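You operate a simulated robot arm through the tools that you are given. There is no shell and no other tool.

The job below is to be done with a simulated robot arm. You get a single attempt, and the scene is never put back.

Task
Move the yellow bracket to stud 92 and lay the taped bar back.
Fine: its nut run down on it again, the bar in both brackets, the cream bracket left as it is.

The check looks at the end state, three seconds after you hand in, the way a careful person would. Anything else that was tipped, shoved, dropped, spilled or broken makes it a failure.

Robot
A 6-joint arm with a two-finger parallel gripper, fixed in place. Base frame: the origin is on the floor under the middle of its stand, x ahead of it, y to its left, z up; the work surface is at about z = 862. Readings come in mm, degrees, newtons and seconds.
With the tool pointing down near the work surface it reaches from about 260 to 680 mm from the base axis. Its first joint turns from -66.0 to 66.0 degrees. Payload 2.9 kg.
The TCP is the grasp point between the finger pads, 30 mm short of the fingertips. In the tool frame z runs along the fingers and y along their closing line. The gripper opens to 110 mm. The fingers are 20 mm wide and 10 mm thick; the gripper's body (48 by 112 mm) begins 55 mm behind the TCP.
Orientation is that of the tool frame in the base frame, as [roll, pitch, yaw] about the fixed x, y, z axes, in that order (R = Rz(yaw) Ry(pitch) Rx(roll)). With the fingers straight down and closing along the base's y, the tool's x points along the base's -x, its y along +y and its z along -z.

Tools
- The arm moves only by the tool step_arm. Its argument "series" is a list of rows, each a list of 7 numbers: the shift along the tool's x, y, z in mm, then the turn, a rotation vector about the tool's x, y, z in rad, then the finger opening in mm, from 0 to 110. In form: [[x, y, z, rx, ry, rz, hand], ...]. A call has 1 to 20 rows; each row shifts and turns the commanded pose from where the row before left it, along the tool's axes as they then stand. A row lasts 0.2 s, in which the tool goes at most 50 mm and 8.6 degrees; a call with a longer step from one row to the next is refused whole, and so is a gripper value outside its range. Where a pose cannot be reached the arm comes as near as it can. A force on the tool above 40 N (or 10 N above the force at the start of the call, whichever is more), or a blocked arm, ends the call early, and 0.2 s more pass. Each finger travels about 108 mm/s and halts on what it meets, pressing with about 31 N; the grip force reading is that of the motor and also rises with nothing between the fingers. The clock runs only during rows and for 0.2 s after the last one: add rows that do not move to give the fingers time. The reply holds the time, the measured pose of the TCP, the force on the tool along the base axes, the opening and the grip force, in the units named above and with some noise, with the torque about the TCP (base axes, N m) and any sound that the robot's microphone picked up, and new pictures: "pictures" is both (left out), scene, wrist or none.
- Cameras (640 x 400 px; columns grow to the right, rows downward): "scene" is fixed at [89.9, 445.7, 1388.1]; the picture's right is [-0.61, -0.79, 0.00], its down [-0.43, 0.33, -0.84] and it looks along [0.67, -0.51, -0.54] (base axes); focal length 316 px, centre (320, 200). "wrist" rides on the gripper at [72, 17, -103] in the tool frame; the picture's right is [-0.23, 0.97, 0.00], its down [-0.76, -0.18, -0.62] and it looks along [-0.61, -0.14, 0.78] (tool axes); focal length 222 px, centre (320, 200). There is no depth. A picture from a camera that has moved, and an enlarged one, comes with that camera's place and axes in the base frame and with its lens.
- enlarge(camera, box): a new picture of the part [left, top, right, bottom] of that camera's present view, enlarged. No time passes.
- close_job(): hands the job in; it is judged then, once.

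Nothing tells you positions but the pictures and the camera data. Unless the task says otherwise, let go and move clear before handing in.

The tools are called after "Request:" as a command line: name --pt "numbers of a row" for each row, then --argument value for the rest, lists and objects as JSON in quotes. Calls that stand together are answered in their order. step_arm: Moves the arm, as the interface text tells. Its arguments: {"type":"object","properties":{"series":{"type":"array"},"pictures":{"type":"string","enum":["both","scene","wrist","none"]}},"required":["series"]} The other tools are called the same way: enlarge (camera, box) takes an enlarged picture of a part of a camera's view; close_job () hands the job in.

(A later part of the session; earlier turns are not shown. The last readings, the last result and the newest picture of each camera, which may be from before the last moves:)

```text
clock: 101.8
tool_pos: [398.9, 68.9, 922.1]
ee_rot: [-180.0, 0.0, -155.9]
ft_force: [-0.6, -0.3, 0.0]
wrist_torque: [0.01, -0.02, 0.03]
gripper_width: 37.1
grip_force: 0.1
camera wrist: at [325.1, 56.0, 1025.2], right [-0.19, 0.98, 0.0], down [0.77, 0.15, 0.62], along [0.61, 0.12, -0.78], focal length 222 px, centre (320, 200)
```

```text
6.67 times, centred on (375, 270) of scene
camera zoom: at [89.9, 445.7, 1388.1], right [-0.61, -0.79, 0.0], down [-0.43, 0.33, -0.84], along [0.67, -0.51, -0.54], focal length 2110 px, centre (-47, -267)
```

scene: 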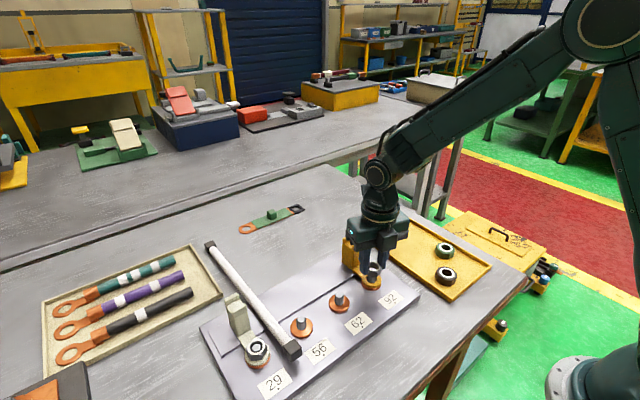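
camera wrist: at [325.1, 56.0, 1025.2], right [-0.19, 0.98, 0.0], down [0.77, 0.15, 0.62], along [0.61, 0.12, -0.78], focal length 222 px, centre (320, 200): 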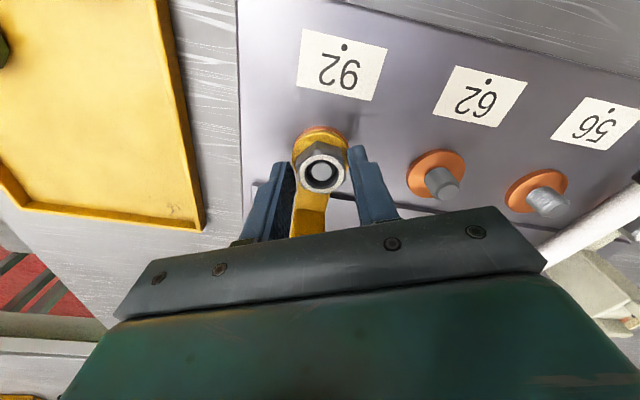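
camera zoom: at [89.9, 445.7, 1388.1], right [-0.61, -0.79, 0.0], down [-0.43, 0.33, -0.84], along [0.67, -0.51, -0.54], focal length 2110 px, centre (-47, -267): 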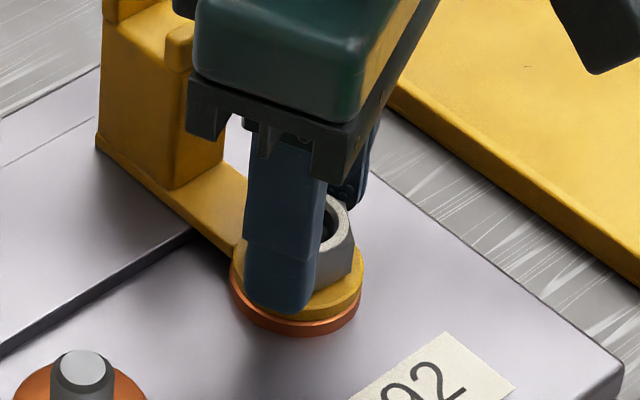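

The nut sits on the stud by itself now. I'll lift the open hand off and inspect how far the nut is from being seated.

Request:
step_arm --pt "0 0 0 0 0 0 44" --pt "0 0 -10 0 0 0 44" --pt "0 0 -25 0 0 0 44" --pt "0 0 -25 0 0 0 44" --pt "0 0 0 0 0 0 44" --pictures "both"

Request:
enlarge --camera "scene" --box '[355, 255, 395, 295]'

Request:
enlarge --camera "scene" --box '[237, 330, 277, 370]'

Request:
enlarge --camera "wrist" --box '[280, 70, 360, 170]'

```text
clock: 103.0
tool_pos: [398.5, 69.7, 983.8]
ee_rot: [-180.0, 0.1, -155.9]
ft_force: [0.7, -0.1, 0.3]
wrist_torque: [0.01, 0.01, -0.02]
gripper_width: 44.1
grip_force: 0.1
camera wrist: at [324.8, 56.7, 1086.3], right [-0.19, 0.98, 0.0], down [0.77, 0.15, 0.62], along [0.61, 0.12, -0.78], focal length 222 px, centre (320, 200)
```

scene: 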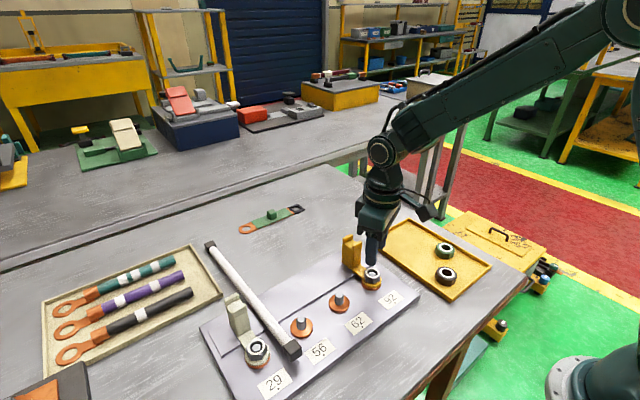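
wrist: 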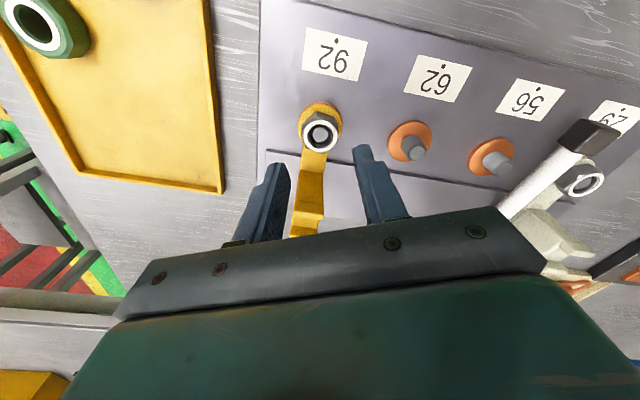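

```text
10.00 times, centred on (375, 275) of scene
camera zoom: at [89.9, 445.7, 1388.1], right [-0.61, -0.79, 0.0], down [-0.43, 0.33, -0.84], along [0.67, -0.51, -0.54], focal length 3165 px, centre (-230, -550)
```

zoom: 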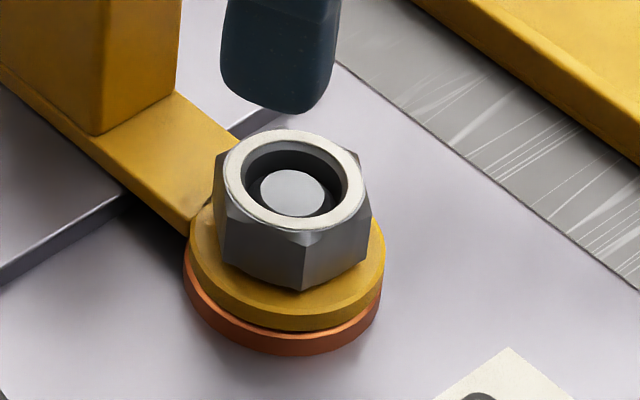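

```text
10.00 times, centred on (257, 350) of scene
camera zoom: at [89.9, 445.7, 1388.1], right [-0.61, -0.79, 0.0], down [-0.43, 0.33, -0.84], along [0.67, -0.51, -0.54], focal length 3165 px, centre (950, -1300)
```

zoom: 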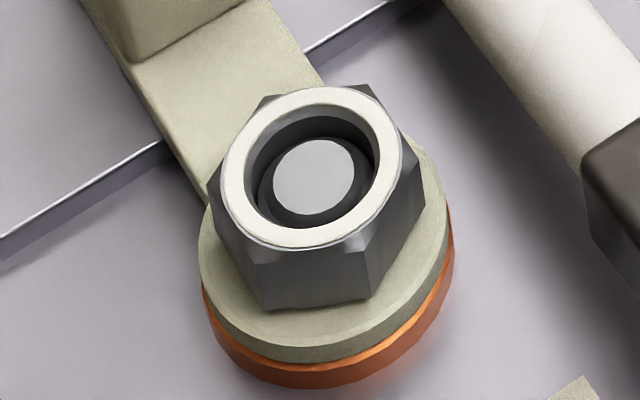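

```text
4.00 times, centred on (320, 120) of wrist
camera zoom: at [324.8, 56.7, 1086.3], right [-0.19, 0.98, 0.0], down [0.77, 0.15, 0.62], along [0.61, 0.12, -0.78], focal length 888 px, centre (320, 520)
```

zoom: 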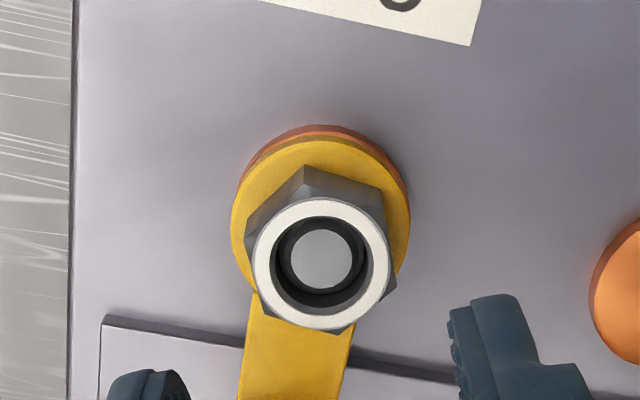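

Comparing with the seated cream nut, the yellow one still has roughly 2–3 mm to go. I'll go back down, re-centre visually and regrip slightly lower.

Request:
step_arm --pt "0 0 25 0 0 0 40" --pt "0 0 25 0 0 0 40" --pt "0 0 10 0 0 0 38" --pt "0 0 1.5 0 0 0 38" --pt "0 0 0 0 0 0 38" --pictures "wrist"

Request:
enlarge --camera "wrist" --box '[280, 115, 360, 195]'

```text
clock: 104.2
tool_pos: [399.7, 69.8, 923.0]
ee_rot: [179.9, 0.1, -155.9]
ft_force: [-0.5, -0.2, 0.5]
wrist_torque: [-0.04, 0.0, 0.0]
gripper_width: 38.0
grip_force: 0.1
camera wrist: at [325.7, 56.7, 1024.2], right [-0.19, 0.98, 0.0], down [0.77, 0.15, 0.62], along [0.61, 0.12, -0.78], focal length 222 px, centre (320, 200)
```

wrist: 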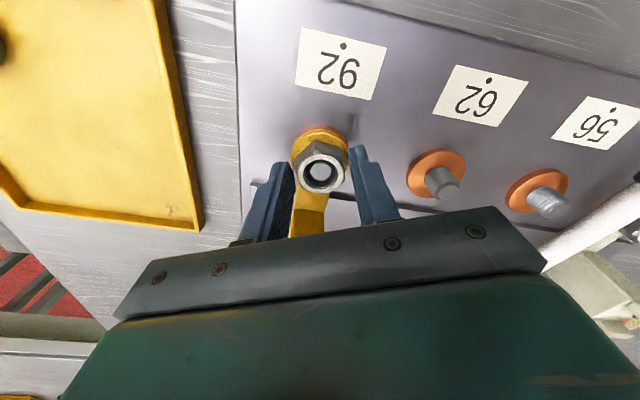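

```text
5.00 times, centred on (320, 155) of wrist
camera zoom: at [325.7, 56.7, 1024.2], right [-0.19, 0.98, 0.0], down [0.77, 0.15, 0.62], along [0.61, 0.12, -0.78], focal length 1111 px, centre (320, 425)
```

zoom: 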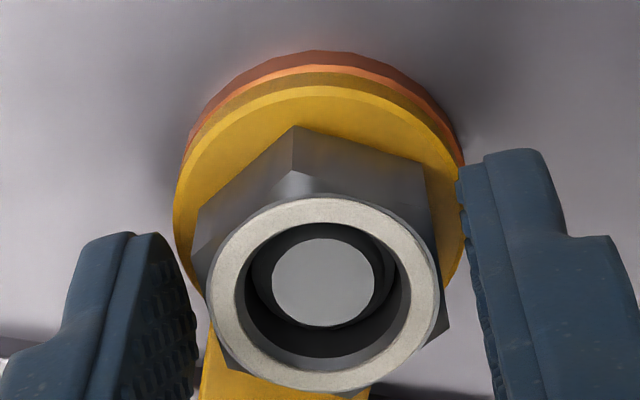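

Now the nut is centred between the fingers. I'll lower 2 mm and regrip.

Request:
step_arm --pt "0.4 0 2 0 0 0 38" --pt "0 0 0 0 0 0 34" --pt "0 0 0 0 0 0 20" --pt "0 0 0 0 0 0 20" --pt "0 0 0 0 0 0 20" --pictures "none"

Request:
step_arm --pt "0 0 0.15 0 0 0.14 20" --pt "0 0 0.15 0 0 0.14 20" --pt "0 0 0 0 0 0 20" --pictures "none"

```text
clock: 105.4
tool_pos: [399.3, 70.0, 919.3]
ee_rot: [179.9, 0.0, -155.9]
ft_force: [-1.6, 6.0, 0.8]
wrist_torque: [0.15, 0.03, -0.01]
gripper_width: 29.2
grip_force: 31.1
```

```text
clock: 106.2
tool_pos: [399.0, 70.2, 919.3]
ee_rot: [179.9, 0.1, -171.9]
ft_force: [0.5, 12.3, 3.8]
wrist_torque: [0.15, 0.26, -0.02]
gripper_width: 29.2
grip_force: 31.0
```

Request:
step_arm --pt "0 0.7 0.1 0 0 0.14 20" --pt "0 0 0.16 0 0 0.14 20" --pt "0 0 0.16 0 0 0.14 20" --pt "0 0 0 0 0 0 20" --pictures "none"

Request:
step_arm --pt "0 0 0.16 0 0 0.14 20" --pt "0 0 0.16 0 0 0.14 20" --pt "0 0 0.16 0 0 0.14 20" --pt "0 0 0 0 0 0 20" --pictures "wrist"

Request:
enlarge --camera "wrist" --box '[280, 115, 360, 195]'

Request:
enlarge --camera "scene" --box '[355, 255, 395, 295]'

```text
clock: 107.2
tool_pos: [398.7, 69.4, 918.2]
ee_rot: [-179.9, 0.0, 164.0]
ft_force: [2.3, 12.0, 3.5]
wrist_torque: [0.24, -0.02, -0.02]
gripper_width: 29.4
grip_force: 31.4
```

```text
clock: 108.2
tool_pos: [398.1, 70.6, 918.5]
ee_rot: [179.8, 0.1, 140.0]
ft_force: [5.5, 15.4, 17.3]
wrist_torque: [0.3, -0.06, 0.0]
gripper_width: 29.6
grip_force: 31.2
camera wrist: at [353.5, 131.4, 1020.4], right [0.8, 0.6, 0.0], down [0.47, -0.63, 0.62], along [0.38, -0.5, -0.78], focal length 222 px, centre (320, 200)
```

wrist: 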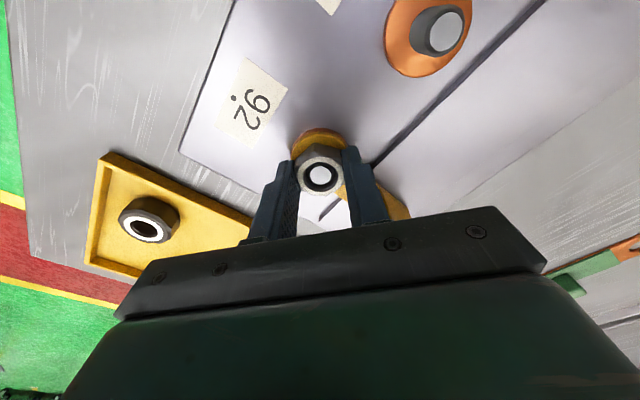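

```text
5.00 times, centred on (320, 155) of wrist
camera zoom: at [353.5, 131.4, 1020.4], right [0.8, 0.6, 0.0], down [0.47, -0.63, 0.62], along [0.38, -0.5, -0.78], focal length 1111 px, centre (320, 425)
```

zoom: 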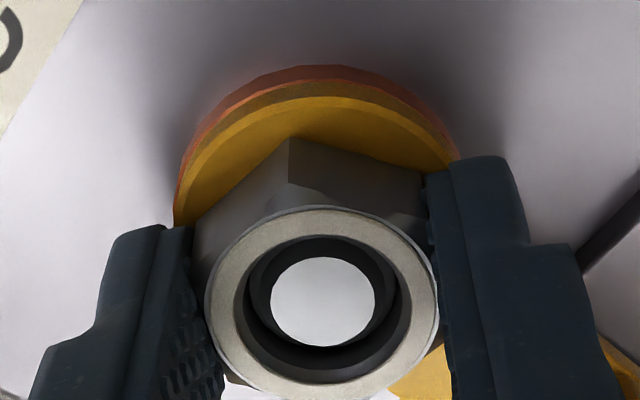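

```text
10.00 times, centred on (375, 275) of scene
camera zoom: at [89.8, 446.0, 1388.0], right [-0.61, -0.79, 0.0], down [-0.43, 0.33, -0.84], along [0.67, -0.51, -0.54], focal length 3165 px, centre (-230, -550)
```

zoom: 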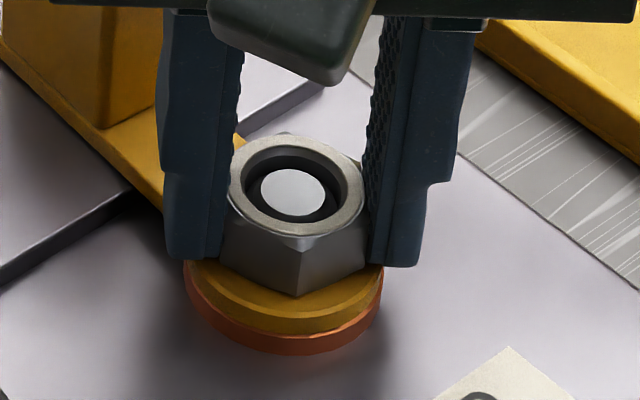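

The recess now matches the seated cream nut and vertical force rose. I'll ease the hand up a bit and turn further without descending, to feel whether it is tight.

Request:
step_arm --pt "0 0.5 -0.6 0 0 0 20" --pt "0 0 0 0 0 0 20" --pictures "none"

Request:
step_arm --pt "0 0 0 0 0 0.12 20" --pt "0 0 0 0 0 0.12 20" --pt "0 0 0 0 0 0 20" --pictures "none"

```text
clock: 108.8
tool_pos: [398.3, 71.0, 916.7]
ee_rot: [179.8, 0.0, 140.0]
ft_force: [5.0, 14.3, 11.5]
wrist_torque: [0.3, -0.3, 0.03]
gripper_width: 29.4
grip_force: 31.1
```

```text
clock: 109.6
tool_pos: [400.0, 71.5, 917.4]
ee_rot: [179.8, 0.0, 126.3]
ft_force: [12.7, 15.1, -6.3]
wrist_torque: [0.2, -0.33, 0.6]
gripper_width: 29.4
grip_force: 30.9
```

Torque about z rose to 0.6 N·m, the first real resistance. I'll relieve the side load and turn a little more to confirm it is tight.

Request:
step_arm --pt "0.2 1.1 0 0 0 0 20" --pt "0 0 0 0 0 0 20" --pictures "none"

Request:
step_arm --pt "0 0 0 0 0 0.08 20" --pt "0 0 0 0 0 0 20" --pictures "wrist"

Request:
enlarge --camera "wrist" --box '[280, 115, 360, 195]'

Request:
enlarge --camera "scene" --box '[330, 230, 410, 310]'

```text
clock: 110.2
tool_pos: [399.7, 70.8, 918.2]
ee_rot: [180.0, 0.0, 126.1]
ft_force: [9.2, 9.2, -8.7]
wrist_torque: [0.3, -0.25, 0.54]
gripper_width: 29.7
grip_force: 31.0
```

```text
clock: 110.8
tool_pos: [399.8, 71.6, 919.2]
ee_rot: [-179.8, 0.0, 121.4]
ft_force: [3.5, 7.5, -3.0]
wrist_torque: [0.45, -0.19, 0.59]
gripper_width: 30.6
grip_force: 31.0
camera wrist: at [375.2, 142.9, 1021.0], right [0.95, 0.31, 0.0], down [0.25, -0.74, 0.62], along [0.2, -0.59, -0.78], focal length 222 px, centre (320, 200)
```

wrist: 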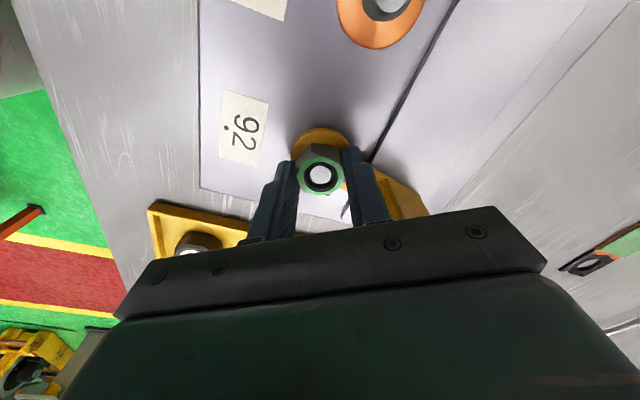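

```text
5.00 times, centred on (320, 155) of wrist
camera zoom: at [375.2, 142.9, 1021.0], right [0.95, 0.31, 0.0], down [0.25, -0.74, 0.62], along [0.2, -0.59, -0.78], focal length 1111 px, centre (320, 425)
```

zoom: 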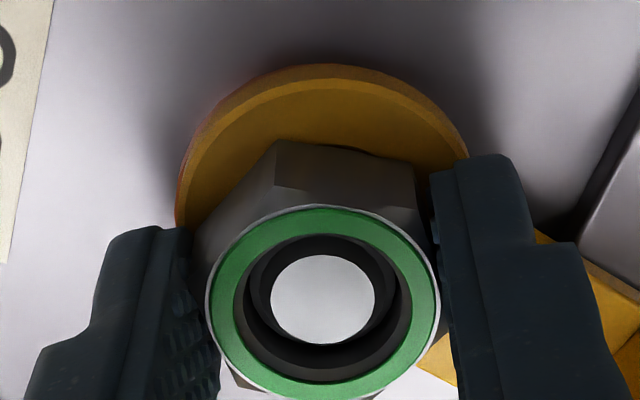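

```text
5.00 times, centred on (370, 270) of scene
camera zoom: at [90.1, 445.8, 1388.1], right [-0.61, -0.79, 0.0], down [-0.43, 0.33, -0.84], along [0.67, -0.51, -0.54], focal length 1582 px, centre (70, -150)
```

zoom: 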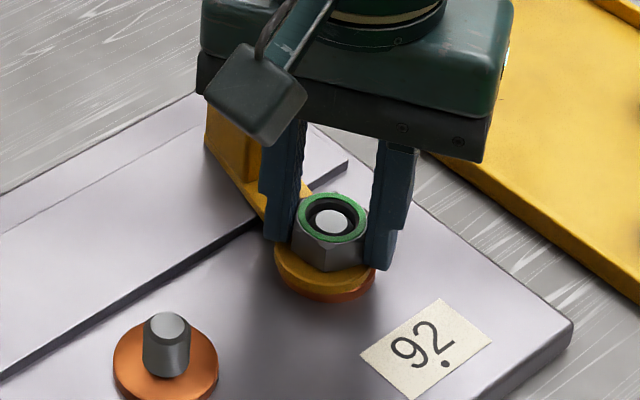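

The nut's top ring turned green and the torque went up, so it is tight. However, the bracket seems to have been dragged clockwise a little. I'll open, lift off and look.

Request:
step_arm --pt "0 0 0 0 0 0 33" --pt "0 0 0 0 0 0 40" --pt "0 0 -10 0 0 0 42" --pt "0 0 -30 0 0 0 42" --pt "0 0 -40 0 0 0 42" --pt "0 0 -40 0 0 0 42" --pt "0 0 0 0 0 0 42" --pictures "both"

Request:
enlarge --camera "scene" --box '[320, 220, 420, 310]'

Request:
enlarge --camera "wrist" --box '[220, 20, 460, 220]'

```text
clock: 112.4
tool_pos: [398.8, 71.9, 1040.5]
ee_rot: [-179.9, 0.0, 121.5]
ft_force: [0.5, -0.2, -0.1]
wrist_torque: [0.0, -0.02, 0.02]
gripper_width: 41.9
grip_force: 0.1
camera wrist: at [375.1, 144.0, 1142.7], right [0.95, 0.32, 0.0], down [0.25, -0.74, 0.62], along [0.2, -0.59, -0.78], focal length 222 px, centre (320, 200)
```

scene: 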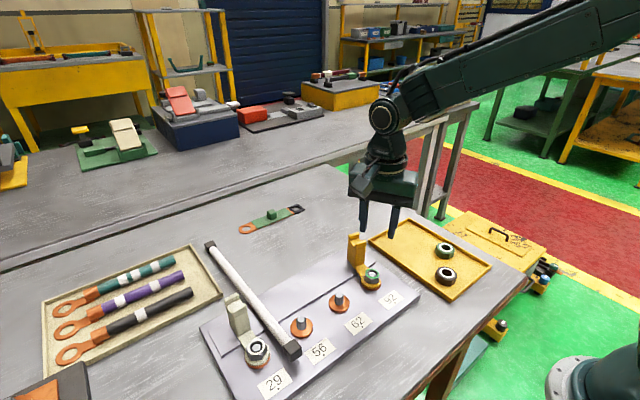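
wrist: 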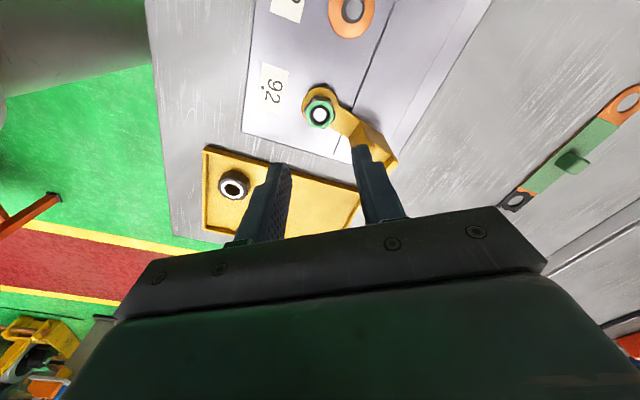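

```text
4.44 times, centred on (370, 265) of scene
camera zoom: at [89.9, 445.7, 1388.1], right [-0.61, -0.79, 0.0], down [-0.43, 0.33, -0.84], along [0.67, -0.51, -0.54], focal length 1407 px, centre (98, -89)
```

zoom: 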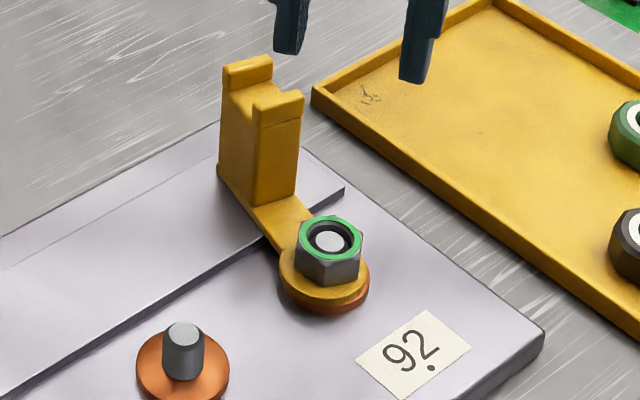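

```text
2.00 times, centred on (340, 120) of wrist
camera zoom: at [375.1, 144.0, 1142.7], right [0.95, 0.32, 0.0], down [0.25, -0.74, 0.62], along [0.2, -0.59, -0.78], focal length 444 px, centre (280, 360)
```

zoom: 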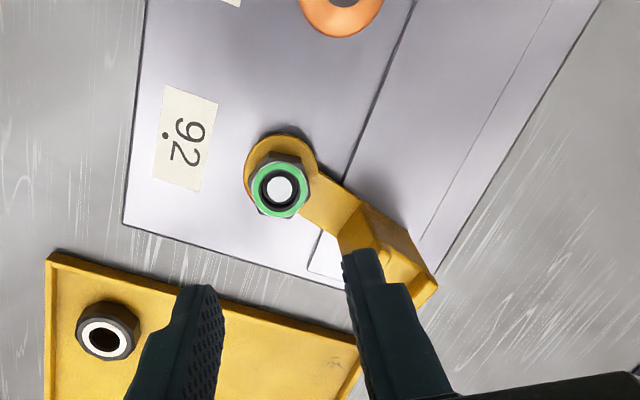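

The nut is tight (green ring), but tightening dragged the bracket about 10° clockwise. I'll grip the upright across its y faces and swing it back about the stud. First I'll align the hand above it.

Request:
step_arm --pt "0 0 0 0 0 -0.1417 44" --pt "0 0 0 0 0 -0.1417 44" --pt "0 0 0 0 0 -0.1417 44" --pt "0 0 0 0 0 -0.1417 44" --pt "0 0 0 0 0 -0.1417 44" --pt "0 0 0 0 0 -0.1417 44" --pt "-31.8 -0.3 0 0 0 0 44" --pt "-31.7 -0.3 0 0 0 0 44" --pt "0 0 0 0 0 0 44" --pt "0 0 0 0 0 0 44" --pictures "both"

Request:
enlarge --camera "wrist" --box '[200, 0, 440, 220]'

Request:
enlarge --camera "scene" --box '[330, 250, 400, 300]'

```text
clock: 114.6
tool_pos: [462.3, 59.4, 1039.6]
ee_rot: [180.0, 0.0, 170.3]
ft_force: [0.2, -0.4, -0.1]
wrist_torque: [0.01, -0.01, -0.03]
gripper_width: 43.7
grip_force: 0.0
camera wrist: at [392.8, 90.1, 1141.6], right [0.39, 0.92, 0.0], down [0.72, -0.3, 0.62], along [0.57, -0.24, -0.78], focal length 222 px, centre (320, 200)
```

scene: 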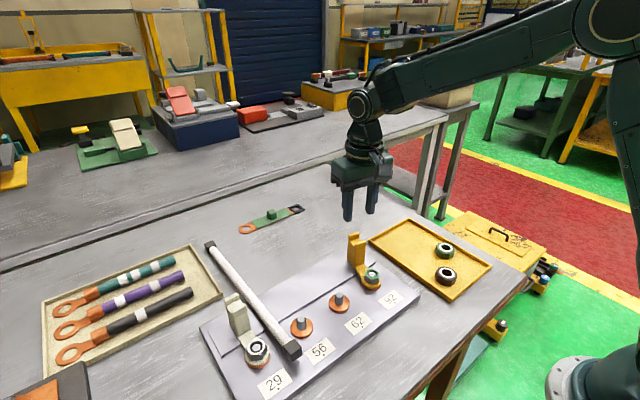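
wrist: 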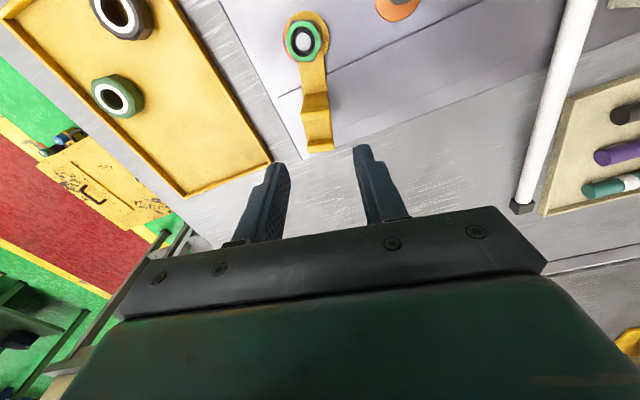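

```text
1.82 times, centred on (320, 110) of wrist
camera zoom: at [392.8, 90.1, 1141.6], right [0.39, 0.92, 0.0], down [0.72, -0.3, 0.62], along [0.57, -0.24, -0.78], focal length 404 px, centre (320, 364)
```

zoom: 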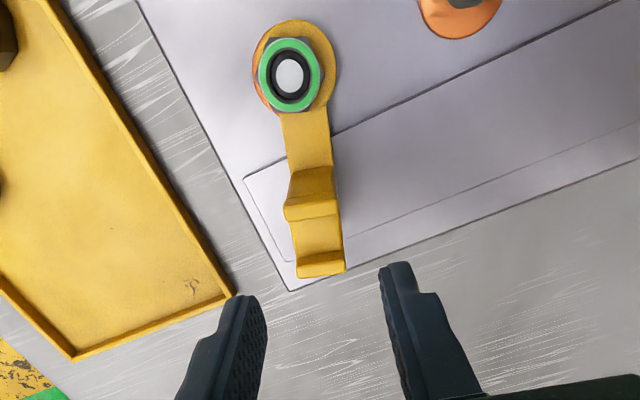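

```text
8.00 times, centred on (365, 275) of scene
camera zoom: at [89.9, 445.6, 1388.1], right [-0.61, -0.79, 0.0], down [-0.43, 0.33, -0.84], along [0.67, -0.51, -0.54], focal length 2532 px, centre (-40, -400)
```

zoom: 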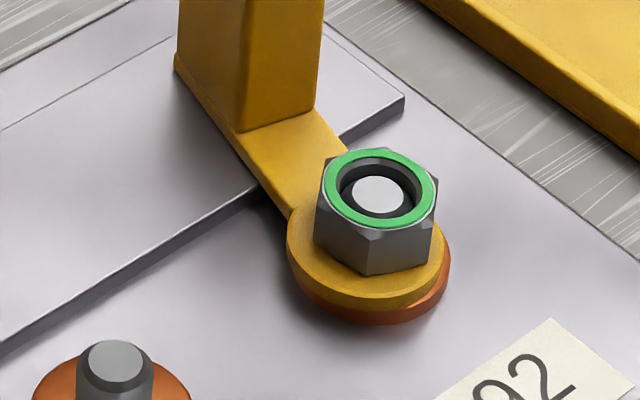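

The nut sits flush on the ring. The upright is about 1.5 mm off the hand's centre, and the hand's yaw (170°) matches the block's. I'll descend around the upright.

Request:
step_arm --pt "0.4 -1.5 30 0 0 0 44" --pt "0 0 30 0 0 0 44" --pt "0 0 30 0 0 0 44" --pt "0 0 20 0 0 0 44" --pt "0 0 6 0 0 0 44" --pt "0 0 0 0 0 0 44" --pictures "both"

Request:
enlarge --camera "wrist" --box '[200, 0, 440, 220]'

Request:
enlarge --camera "scene" --box '[320, 220, 420, 310]'

```text
clock: 116.0
tool_pos: [462.2, 58.3, 921.5]
ee_rot: [179.9, 0.0, 170.4]
ft_force: [1.1, 0.5, 1.0]
wrist_torque: [0.01, 0.0, 0.04]
gripper_width: 43.9
grip_force: 0.2
camera wrist: at [393.1, 88.0, 1024.1], right [0.39, 0.92, 0.0], down [0.72, -0.3, 0.62], along [0.57, -0.24, -0.78], focal length 222 px, centre (320, 200)
```

scene: 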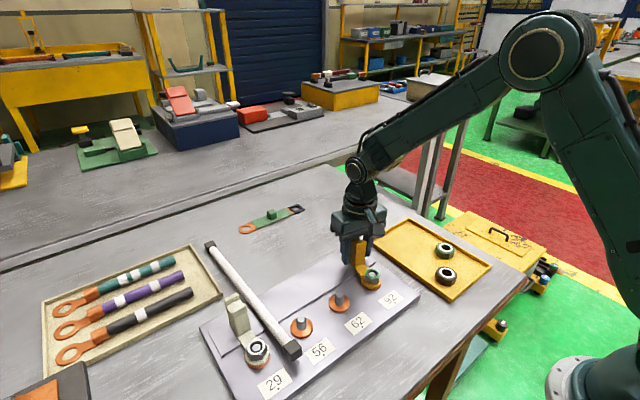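
wrist: 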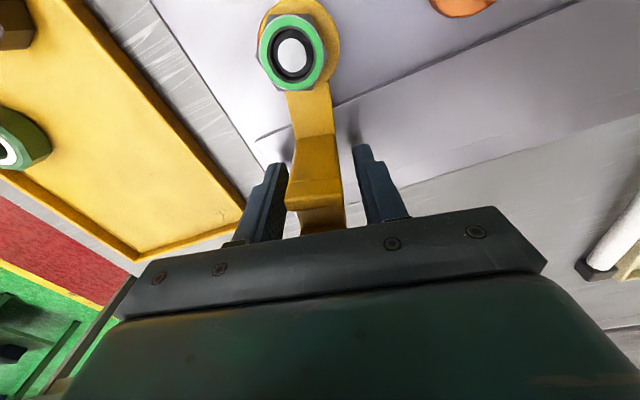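

```text
1.82 times, centred on (320, 110) of wrist
camera zoom: at [393.1, 88.0, 1024.1], right [0.39, 0.92, 0.0], down [0.72, -0.3, 0.62], along [0.57, -0.24, -0.78], focal length 404 px, centre (320, 364)
```

zoom: 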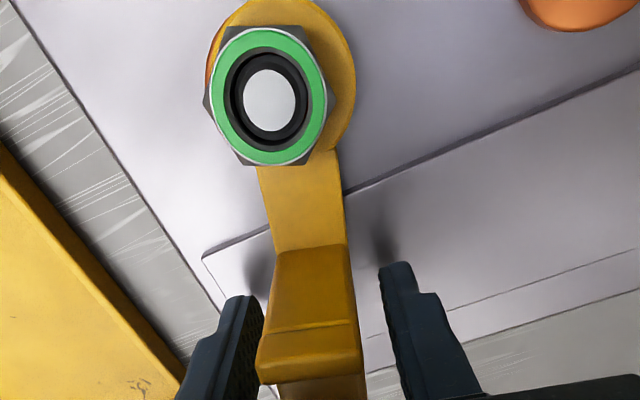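

```text
4.44 times, centred on (370, 265) of scene
camera zoom: at [89.9, 445.7, 1388.1], right [-0.61, -0.79, 0.0], down [-0.43, 0.33, -0.84], along [0.67, -0.51, -0.54], focal length 1407 px, centre (98, -89)
```

zoom: 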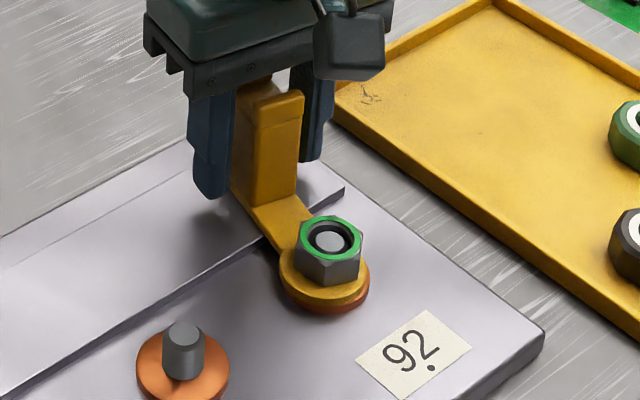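

The upright sits well between the fingers. I'll close and check the reaction.

Request:
step_arm --pt "0 0 0 0 0 0 34" --pt "0 0 0 0 0 0 26" --pt "0 0 0 0 0 0 12" --pt "0 0 0 0 0 0 12" --pt "0 0 0 0 0 0 12" --pictures "wrist"

Request:
enlarge --camera "wrist" --box '[200, 0, 440, 220]'

```text
clock: 117.2
tool_pos: [462.0, 58.7, 922.1]
ee_rot: [180.0, -0.1, 170.2]
ft_force: [-0.2, -0.3, -0.1]
wrist_torque: [-0.01, 0.03, 0.04]
gripper_width: 25.7
grip_force: 31.3
camera wrist: at [393.2, 88.0, 1024.4], right [0.39, 0.92, 0.0], down [0.72, -0.3, 0.62], along [0.57, -0.24, -0.78], focal length 222 px, centre (320, 200)
```

wrist: 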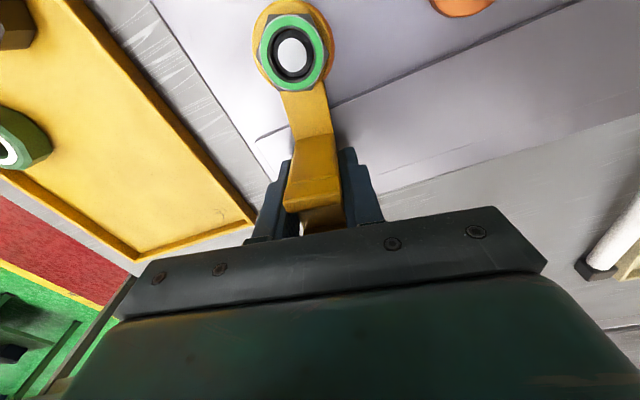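

```text
1.82 times, centred on (320, 110) of wrist
camera zoom: at [393.2, 88.0, 1024.4], right [0.39, 0.92, 0.0], down [0.72, -0.3, 0.62], along [0.57, -0.24, -0.78], focal length 404 px, centre (320, 364)
```

zoom: 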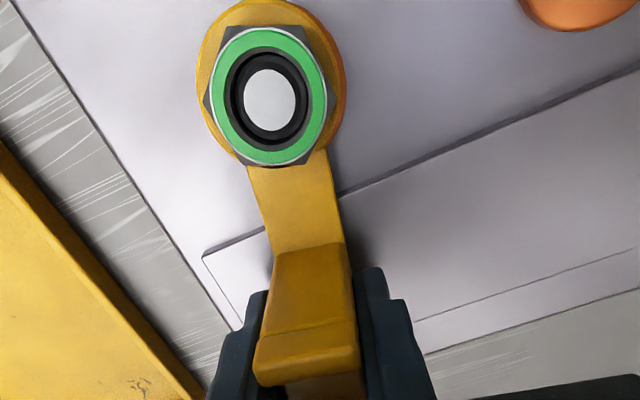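

Closing shifted the bracket slightly under the nut without turning the nut, so it can be swung back without loosening it. I'll swing it counterclockwise about the stud in small steps.

Request:
step_arm --pt "0.08 1.95 0 0 0 -0.0285 12" --pt "0.08 1.95 0 0 0 -0.0285 12" --pt "0.08 1.95 0 0 0 -0.0285 12" --pt "0 0 0 0 0 0 12" --pictures "none"

Request:
step_arm --pt "0.08 1.95 0 0 0 -0.0285 12" --pt "0.08 1.95 0 0 0 -0.0285 12" --pt "0.08 1.95 0 0 0 -0.0285 12" --pt "0 0 0 0 0 0 12" --pictures "both"

Request:
enlarge --camera "wrist" --box '[200, 0, 440, 220]'

Request:
enlarge --camera "scene" --box '[340, 240, 410, 300]'

```text
clock: 118.2
tool_pos: [462.9, 63.8, 921.4]
ee_rot: [-180.0, 0.0, 175.1]
ft_force: [-0.3, 0.6, -6.6]
wrist_torque: [0.0, -0.49, -0.07]
gripper_width: 25.5
grip_force: 31.0
```

```text
clock: 119.2
tool_pos: [463.2, 69.2, 922.3]
ee_rot: [180.0, 0.0, -179.9]
ft_force: [0.8, -1.2, -10.7]
wrist_torque: [-0.04, -0.83, 0.09]
gripper_width: 25.3
grip_force: 31.2
camera wrist: at [389.2, 87.5, 1025.1], right [0.23, 0.97, 0.0], down [0.76, -0.18, 0.62], along [0.61, -0.14, -0.78], focal length 222 px, centre (320, 200)
```

scene: 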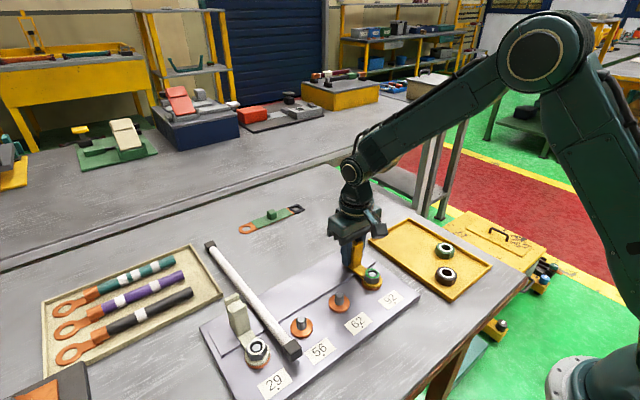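
wrist: 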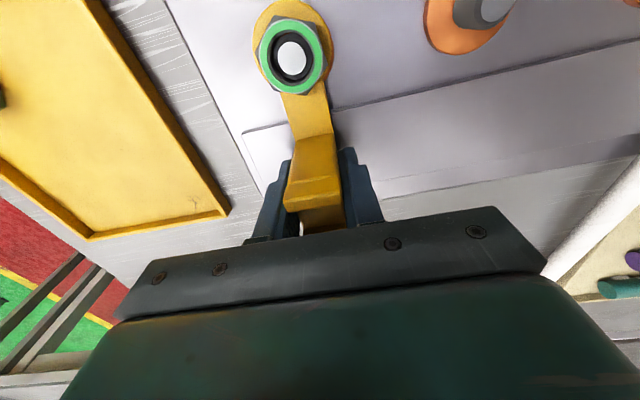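

```text
1.82 times, centred on (320, 110) of wrist
camera zoom: at [389.2, 87.5, 1025.1], right [0.23, 0.97, 0.0], down [0.76, -0.18, 0.62], along [0.61, -0.14, -0.78], focal length 404 px, centre (320, 364)
```

zoom: 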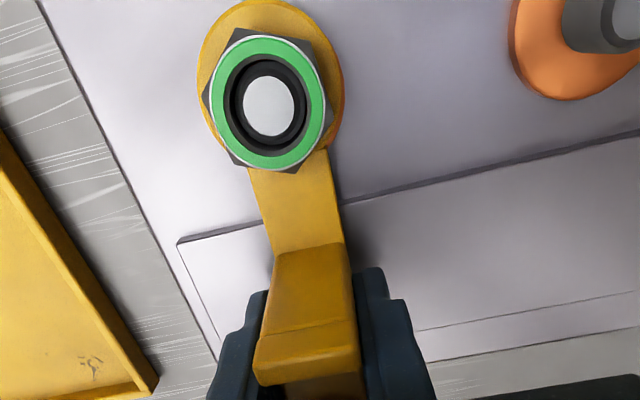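

```text
6.67 times, centred on (375, 270) of scene
camera zoom: at [90.1, 445.6, 1388.1], right [-0.61, -0.79, 0.0], down [-0.43, 0.33, -0.84], along [0.67, -0.51, -0.54], focal length 2110 px, centre (-47, -267)
```

zoom: 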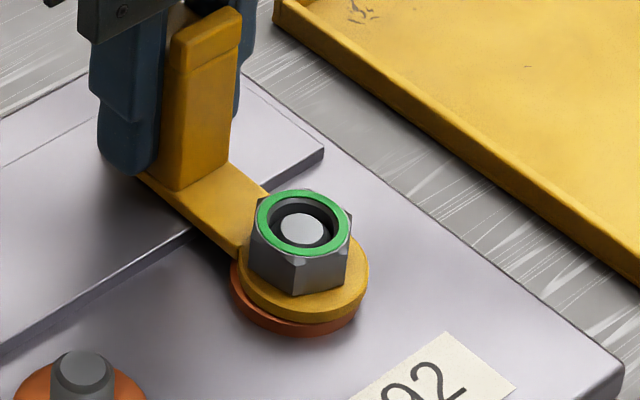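

The bracket is straight again and the nut's ring is still green. I'll shift 0.8 mm in +y to centre the ring and relax the vertical load before releasing.

Request:
step_arm --pt "0 0.8 0.4 0 0 0 12" --pt "0 0 0.4 0 0 0 12" --pt "0 0 0 0 0 0 12" --pictures "none"

```text
clock: 120.0
tool_pos: [463.7, 69.9, 922.3]
ee_rot: [-180.0, 0.0, -179.9]
ft_force: [-1.4, -1.2, -4.3]
wrist_torque: [-0.03, -0.29, 0.05]
gripper_width: 25.2
grip_force: 30.9
```

Request:
step_arm --pt "0 0 0.4 0 0 0 12" --pt "0 0 0 0 0 0 12" --pt "0 0 0 0 0 0 26" --pt "0 0 0 0 0 0 30" --pt "0 0 0 0 0 0 40" --pt "0 0 0 0 0 0 46" --pt "0 0 0 0 0 0 46" --pictures "both"

Request:
enlarge --camera "wrist" --box '[200, 0, 440, 220]'

Request:
enlarge --camera "scene" --box '[340, 240, 410, 300]'

```text
clock: 121.6
tool_pos: [462.4, 70.3, 921.4]
ee_rot: [-179.9, 0.0, -180.0]
ft_force: [-0.5, 0.5, 0.6]
wrist_torque: [-0.03, 0.01, -0.01]
gripper_width: 46.0
grip_force: 0.0
camera wrist: at [389.5, 88.3, 1024.3], right [0.23, 0.97, 0.0], down [0.76, -0.18, 0.62], along [0.61, -0.14, -0.78], focal length 222 px, centre (320, 200)
```

scene: 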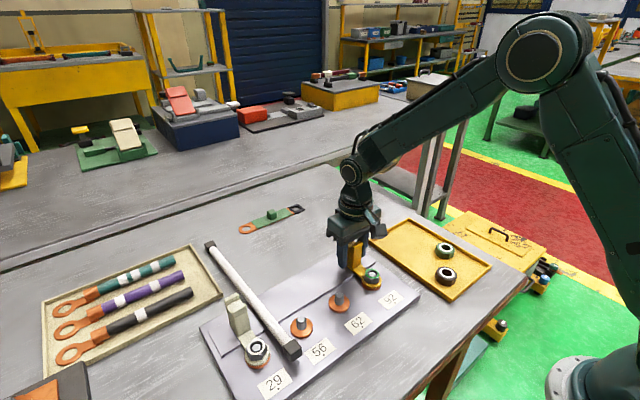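
wrist: 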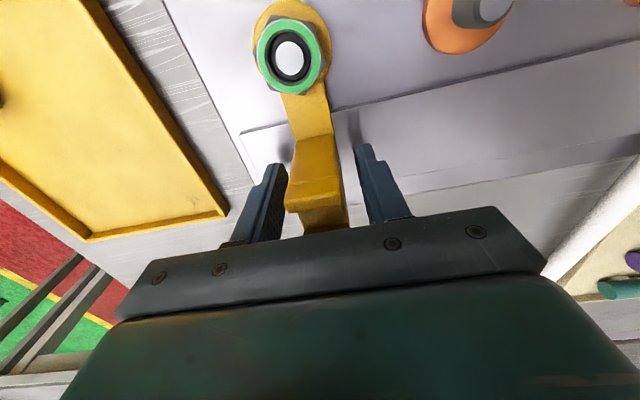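

```text
1.82 times, centred on (320, 110) of wrist
camera zoom: at [389.5, 88.3, 1024.3], right [0.23, 0.97, 0.0], down [0.76, -0.18, 0.62], along [0.61, -0.14, -0.78], focal length 404 px, centre (320, 364)
```

zoom: 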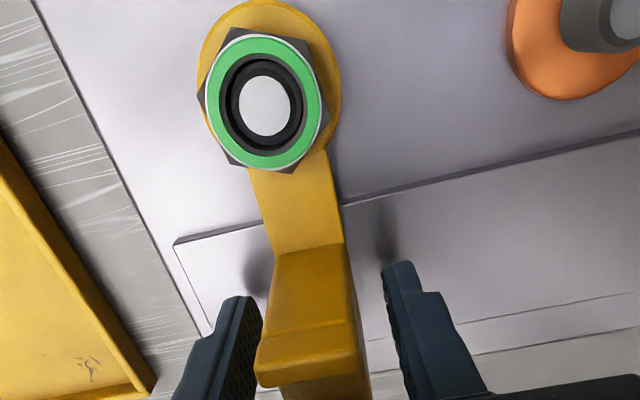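

```text
6.67 times, centred on (375, 270) of scene
camera zoom: at [89.9, 445.7, 1388.1], right [-0.61, -0.79, 0.0], down [-0.43, 0.33, -0.84], along [0.67, -0.51, -0.54], focal length 2110 px, centre (-47, -267)
```

zoom: 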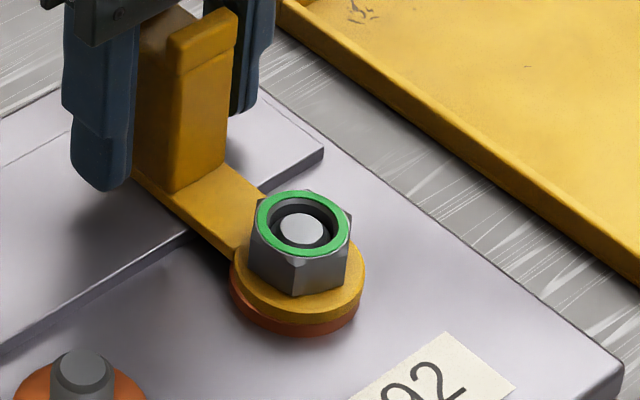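

The bracket is straight, released, and the nut is still green. I'll rise and inspect closely.

Request:
step_arm --pt "0 0 -10 0 0 0 46" --pt "0 0 -30 0 0 0 46" --pt "0 0 -40 0 0 0 46" --pt "0 0 -40 0 0 0 46" --pt "0 0 0 0 0 0 46" --pictures "both"

Request:
enlarge --camera "scene" --box '[355, 255, 395, 295]'

Request:
enlarge --camera "scene" --box '[200, 220, 400, 370]'

Request:
enlarge --camera "wrist" --box '[220, 0, 420, 170]'

```text
clock: 122.8
tool_pos: [462.4, 71.7, 1043.0]
ee_rot: [-180.0, 0.0, -179.9]
ft_force: [-0.9, 0.2, 0.0]
wrist_torque: [0.02, -0.05, 0.02]
gripper_width: 46.1
grip_force: 0.1
camera wrist: at [388.4, 90.0, 1144.8], right [0.23, 0.97, 0.0], down [0.76, -0.18, 0.62], along [0.61, -0.14, -0.78], focal length 222 px, centre (320, 200)
```

scene: 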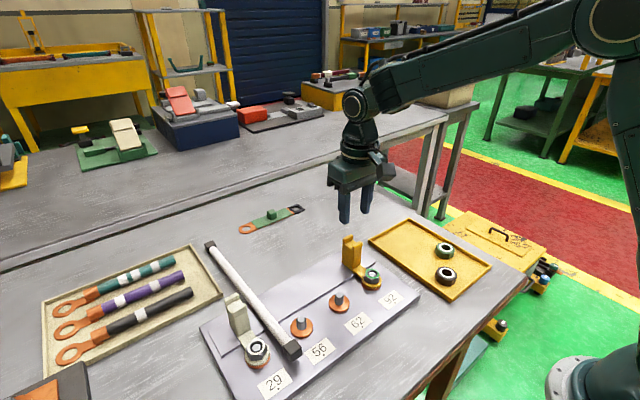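
wrist: 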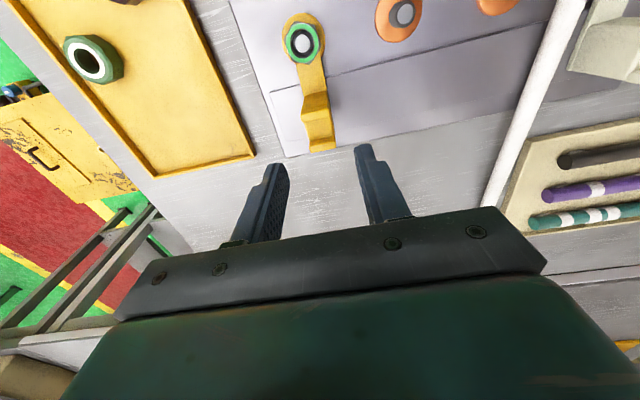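

```text
10.00 times, centred on (375, 275) of scene
camera zoom: at [89.9, 445.7, 1388.1], right [-0.61, -0.79, 0.0], down [-0.43, 0.33, -0.84], along [0.67, -0.51, -0.54], focal length 3165 px, centre (-230, -550)
```

zoom: 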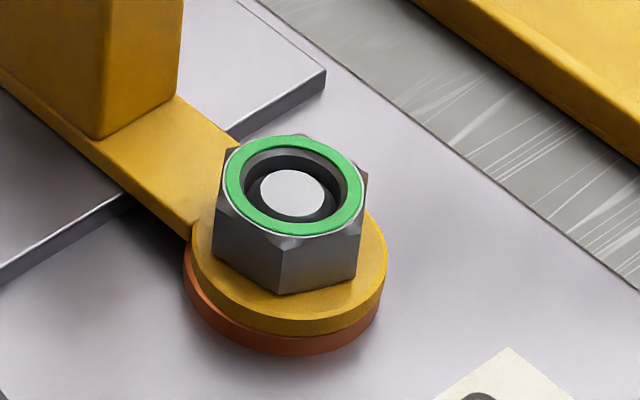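

```text
2.67 times, centred on (300, 295) of scene
camera zoom: at [89.9, 445.7, 1388.1], right [-0.61, -0.79, 0.0], down [-0.43, 0.33, -0.84], along [0.67, -0.51, -0.54], focal length 844 px, centre (373, -53)
```

zoom: 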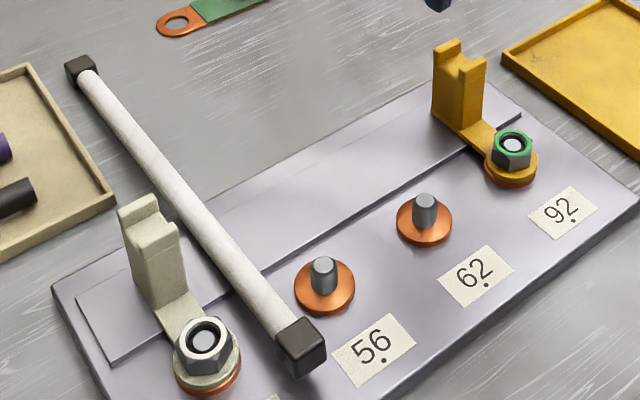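

```text
2.35 times, centred on (320, 85) of wrist
camera zoom: at [388.4, 90.0, 1144.8], right [0.23, 0.97, 0.0], down [0.76, -0.18, 0.62], along [0.61, -0.14, -0.78], focal length 523 px, centre (320, 471)
```

zoom: 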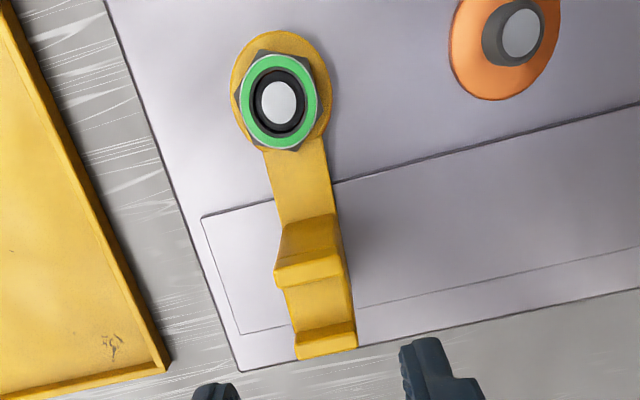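

The nut is seated (stud recess matches the cream one) and the bracket is straight. Now I'll fetch the bar, moving above its middle at x≈541, y≈297.

Request:
step_arm --pt "-13.2 37.6 0 0 0 0 46" --pt "-13.2 37.6 0 0 0 0 46" --pt "-13.2 37.6 0 0 0 0 46" --pt "-13.2 37.6 0 0 0 0 46" --pt "-13.2 37.6 0 0 0 0 46" --pt "-13.2 37.6 0 0 0 0 46" --pt "0 0 20 0 0.024 0 46" --pt "0 0 20 0 0.024 0 46" --pt "0 0 0 0 0 0 46" --pt "0 0 0 0 0 0 46" --pictures "both"

Request:
enlarge --camera "wrist" --box '[220, 0, 420, 220]'

Request:
enlarge --camera "scene" --box '[170, 180, 350, 370]'

```text
clock: 125.0
tool_pos: [540.1, 296.4, 1000.7]
ee_rot: [-179.9, -2.9, -179.9]
ft_force: [0.6, -0.3, -0.6]
wrist_torque: [-0.01, 0.0, 0.01]
gripper_width: 45.9
grip_force: 0.1
camera wrist: at [472.0, 314.9, 1106.1], right [0.23, 0.97, -0.01], down [0.79, -0.18, 0.59], along [0.57, -0.14, -0.81], focal length 222 px, centre (320, 200)
```

scene: 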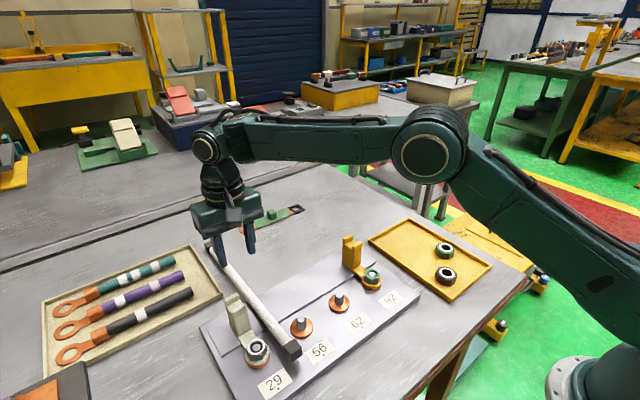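
wrist: 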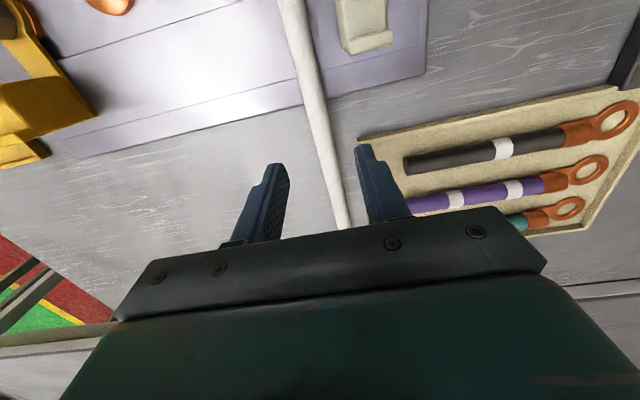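

```text
1.82 times, centred on (320, 110) of wrist
camera zoom: at [472.0, 314.9, 1106.1], right [0.23, 0.97, -0.01], down [0.79, -0.18, 0.59], along [0.57, -0.14, -0.81], focal length 404 px, centre (320, 364)
```

zoom: 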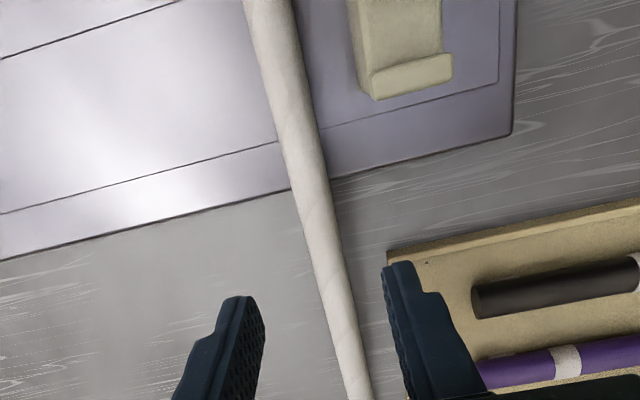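

```text
2.11 times, centred on (260, 275) of scene
camera zoom: at [89.9, 445.7, 1388.1], right [-0.61, -0.79, 0.0], down [-0.43, 0.33, -0.84], along [0.67, -0.51, -0.54], focal length 666 px, centre (446, 42)
```

zoom: 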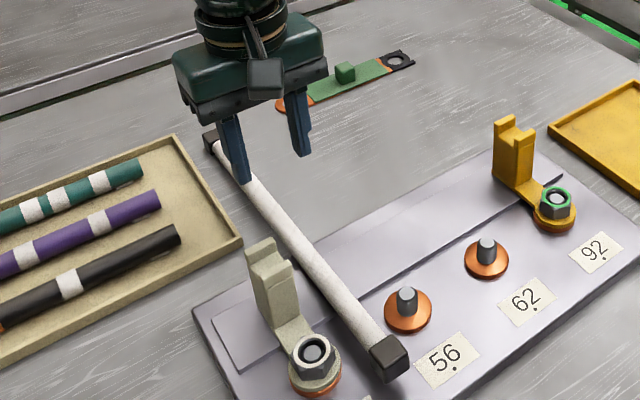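

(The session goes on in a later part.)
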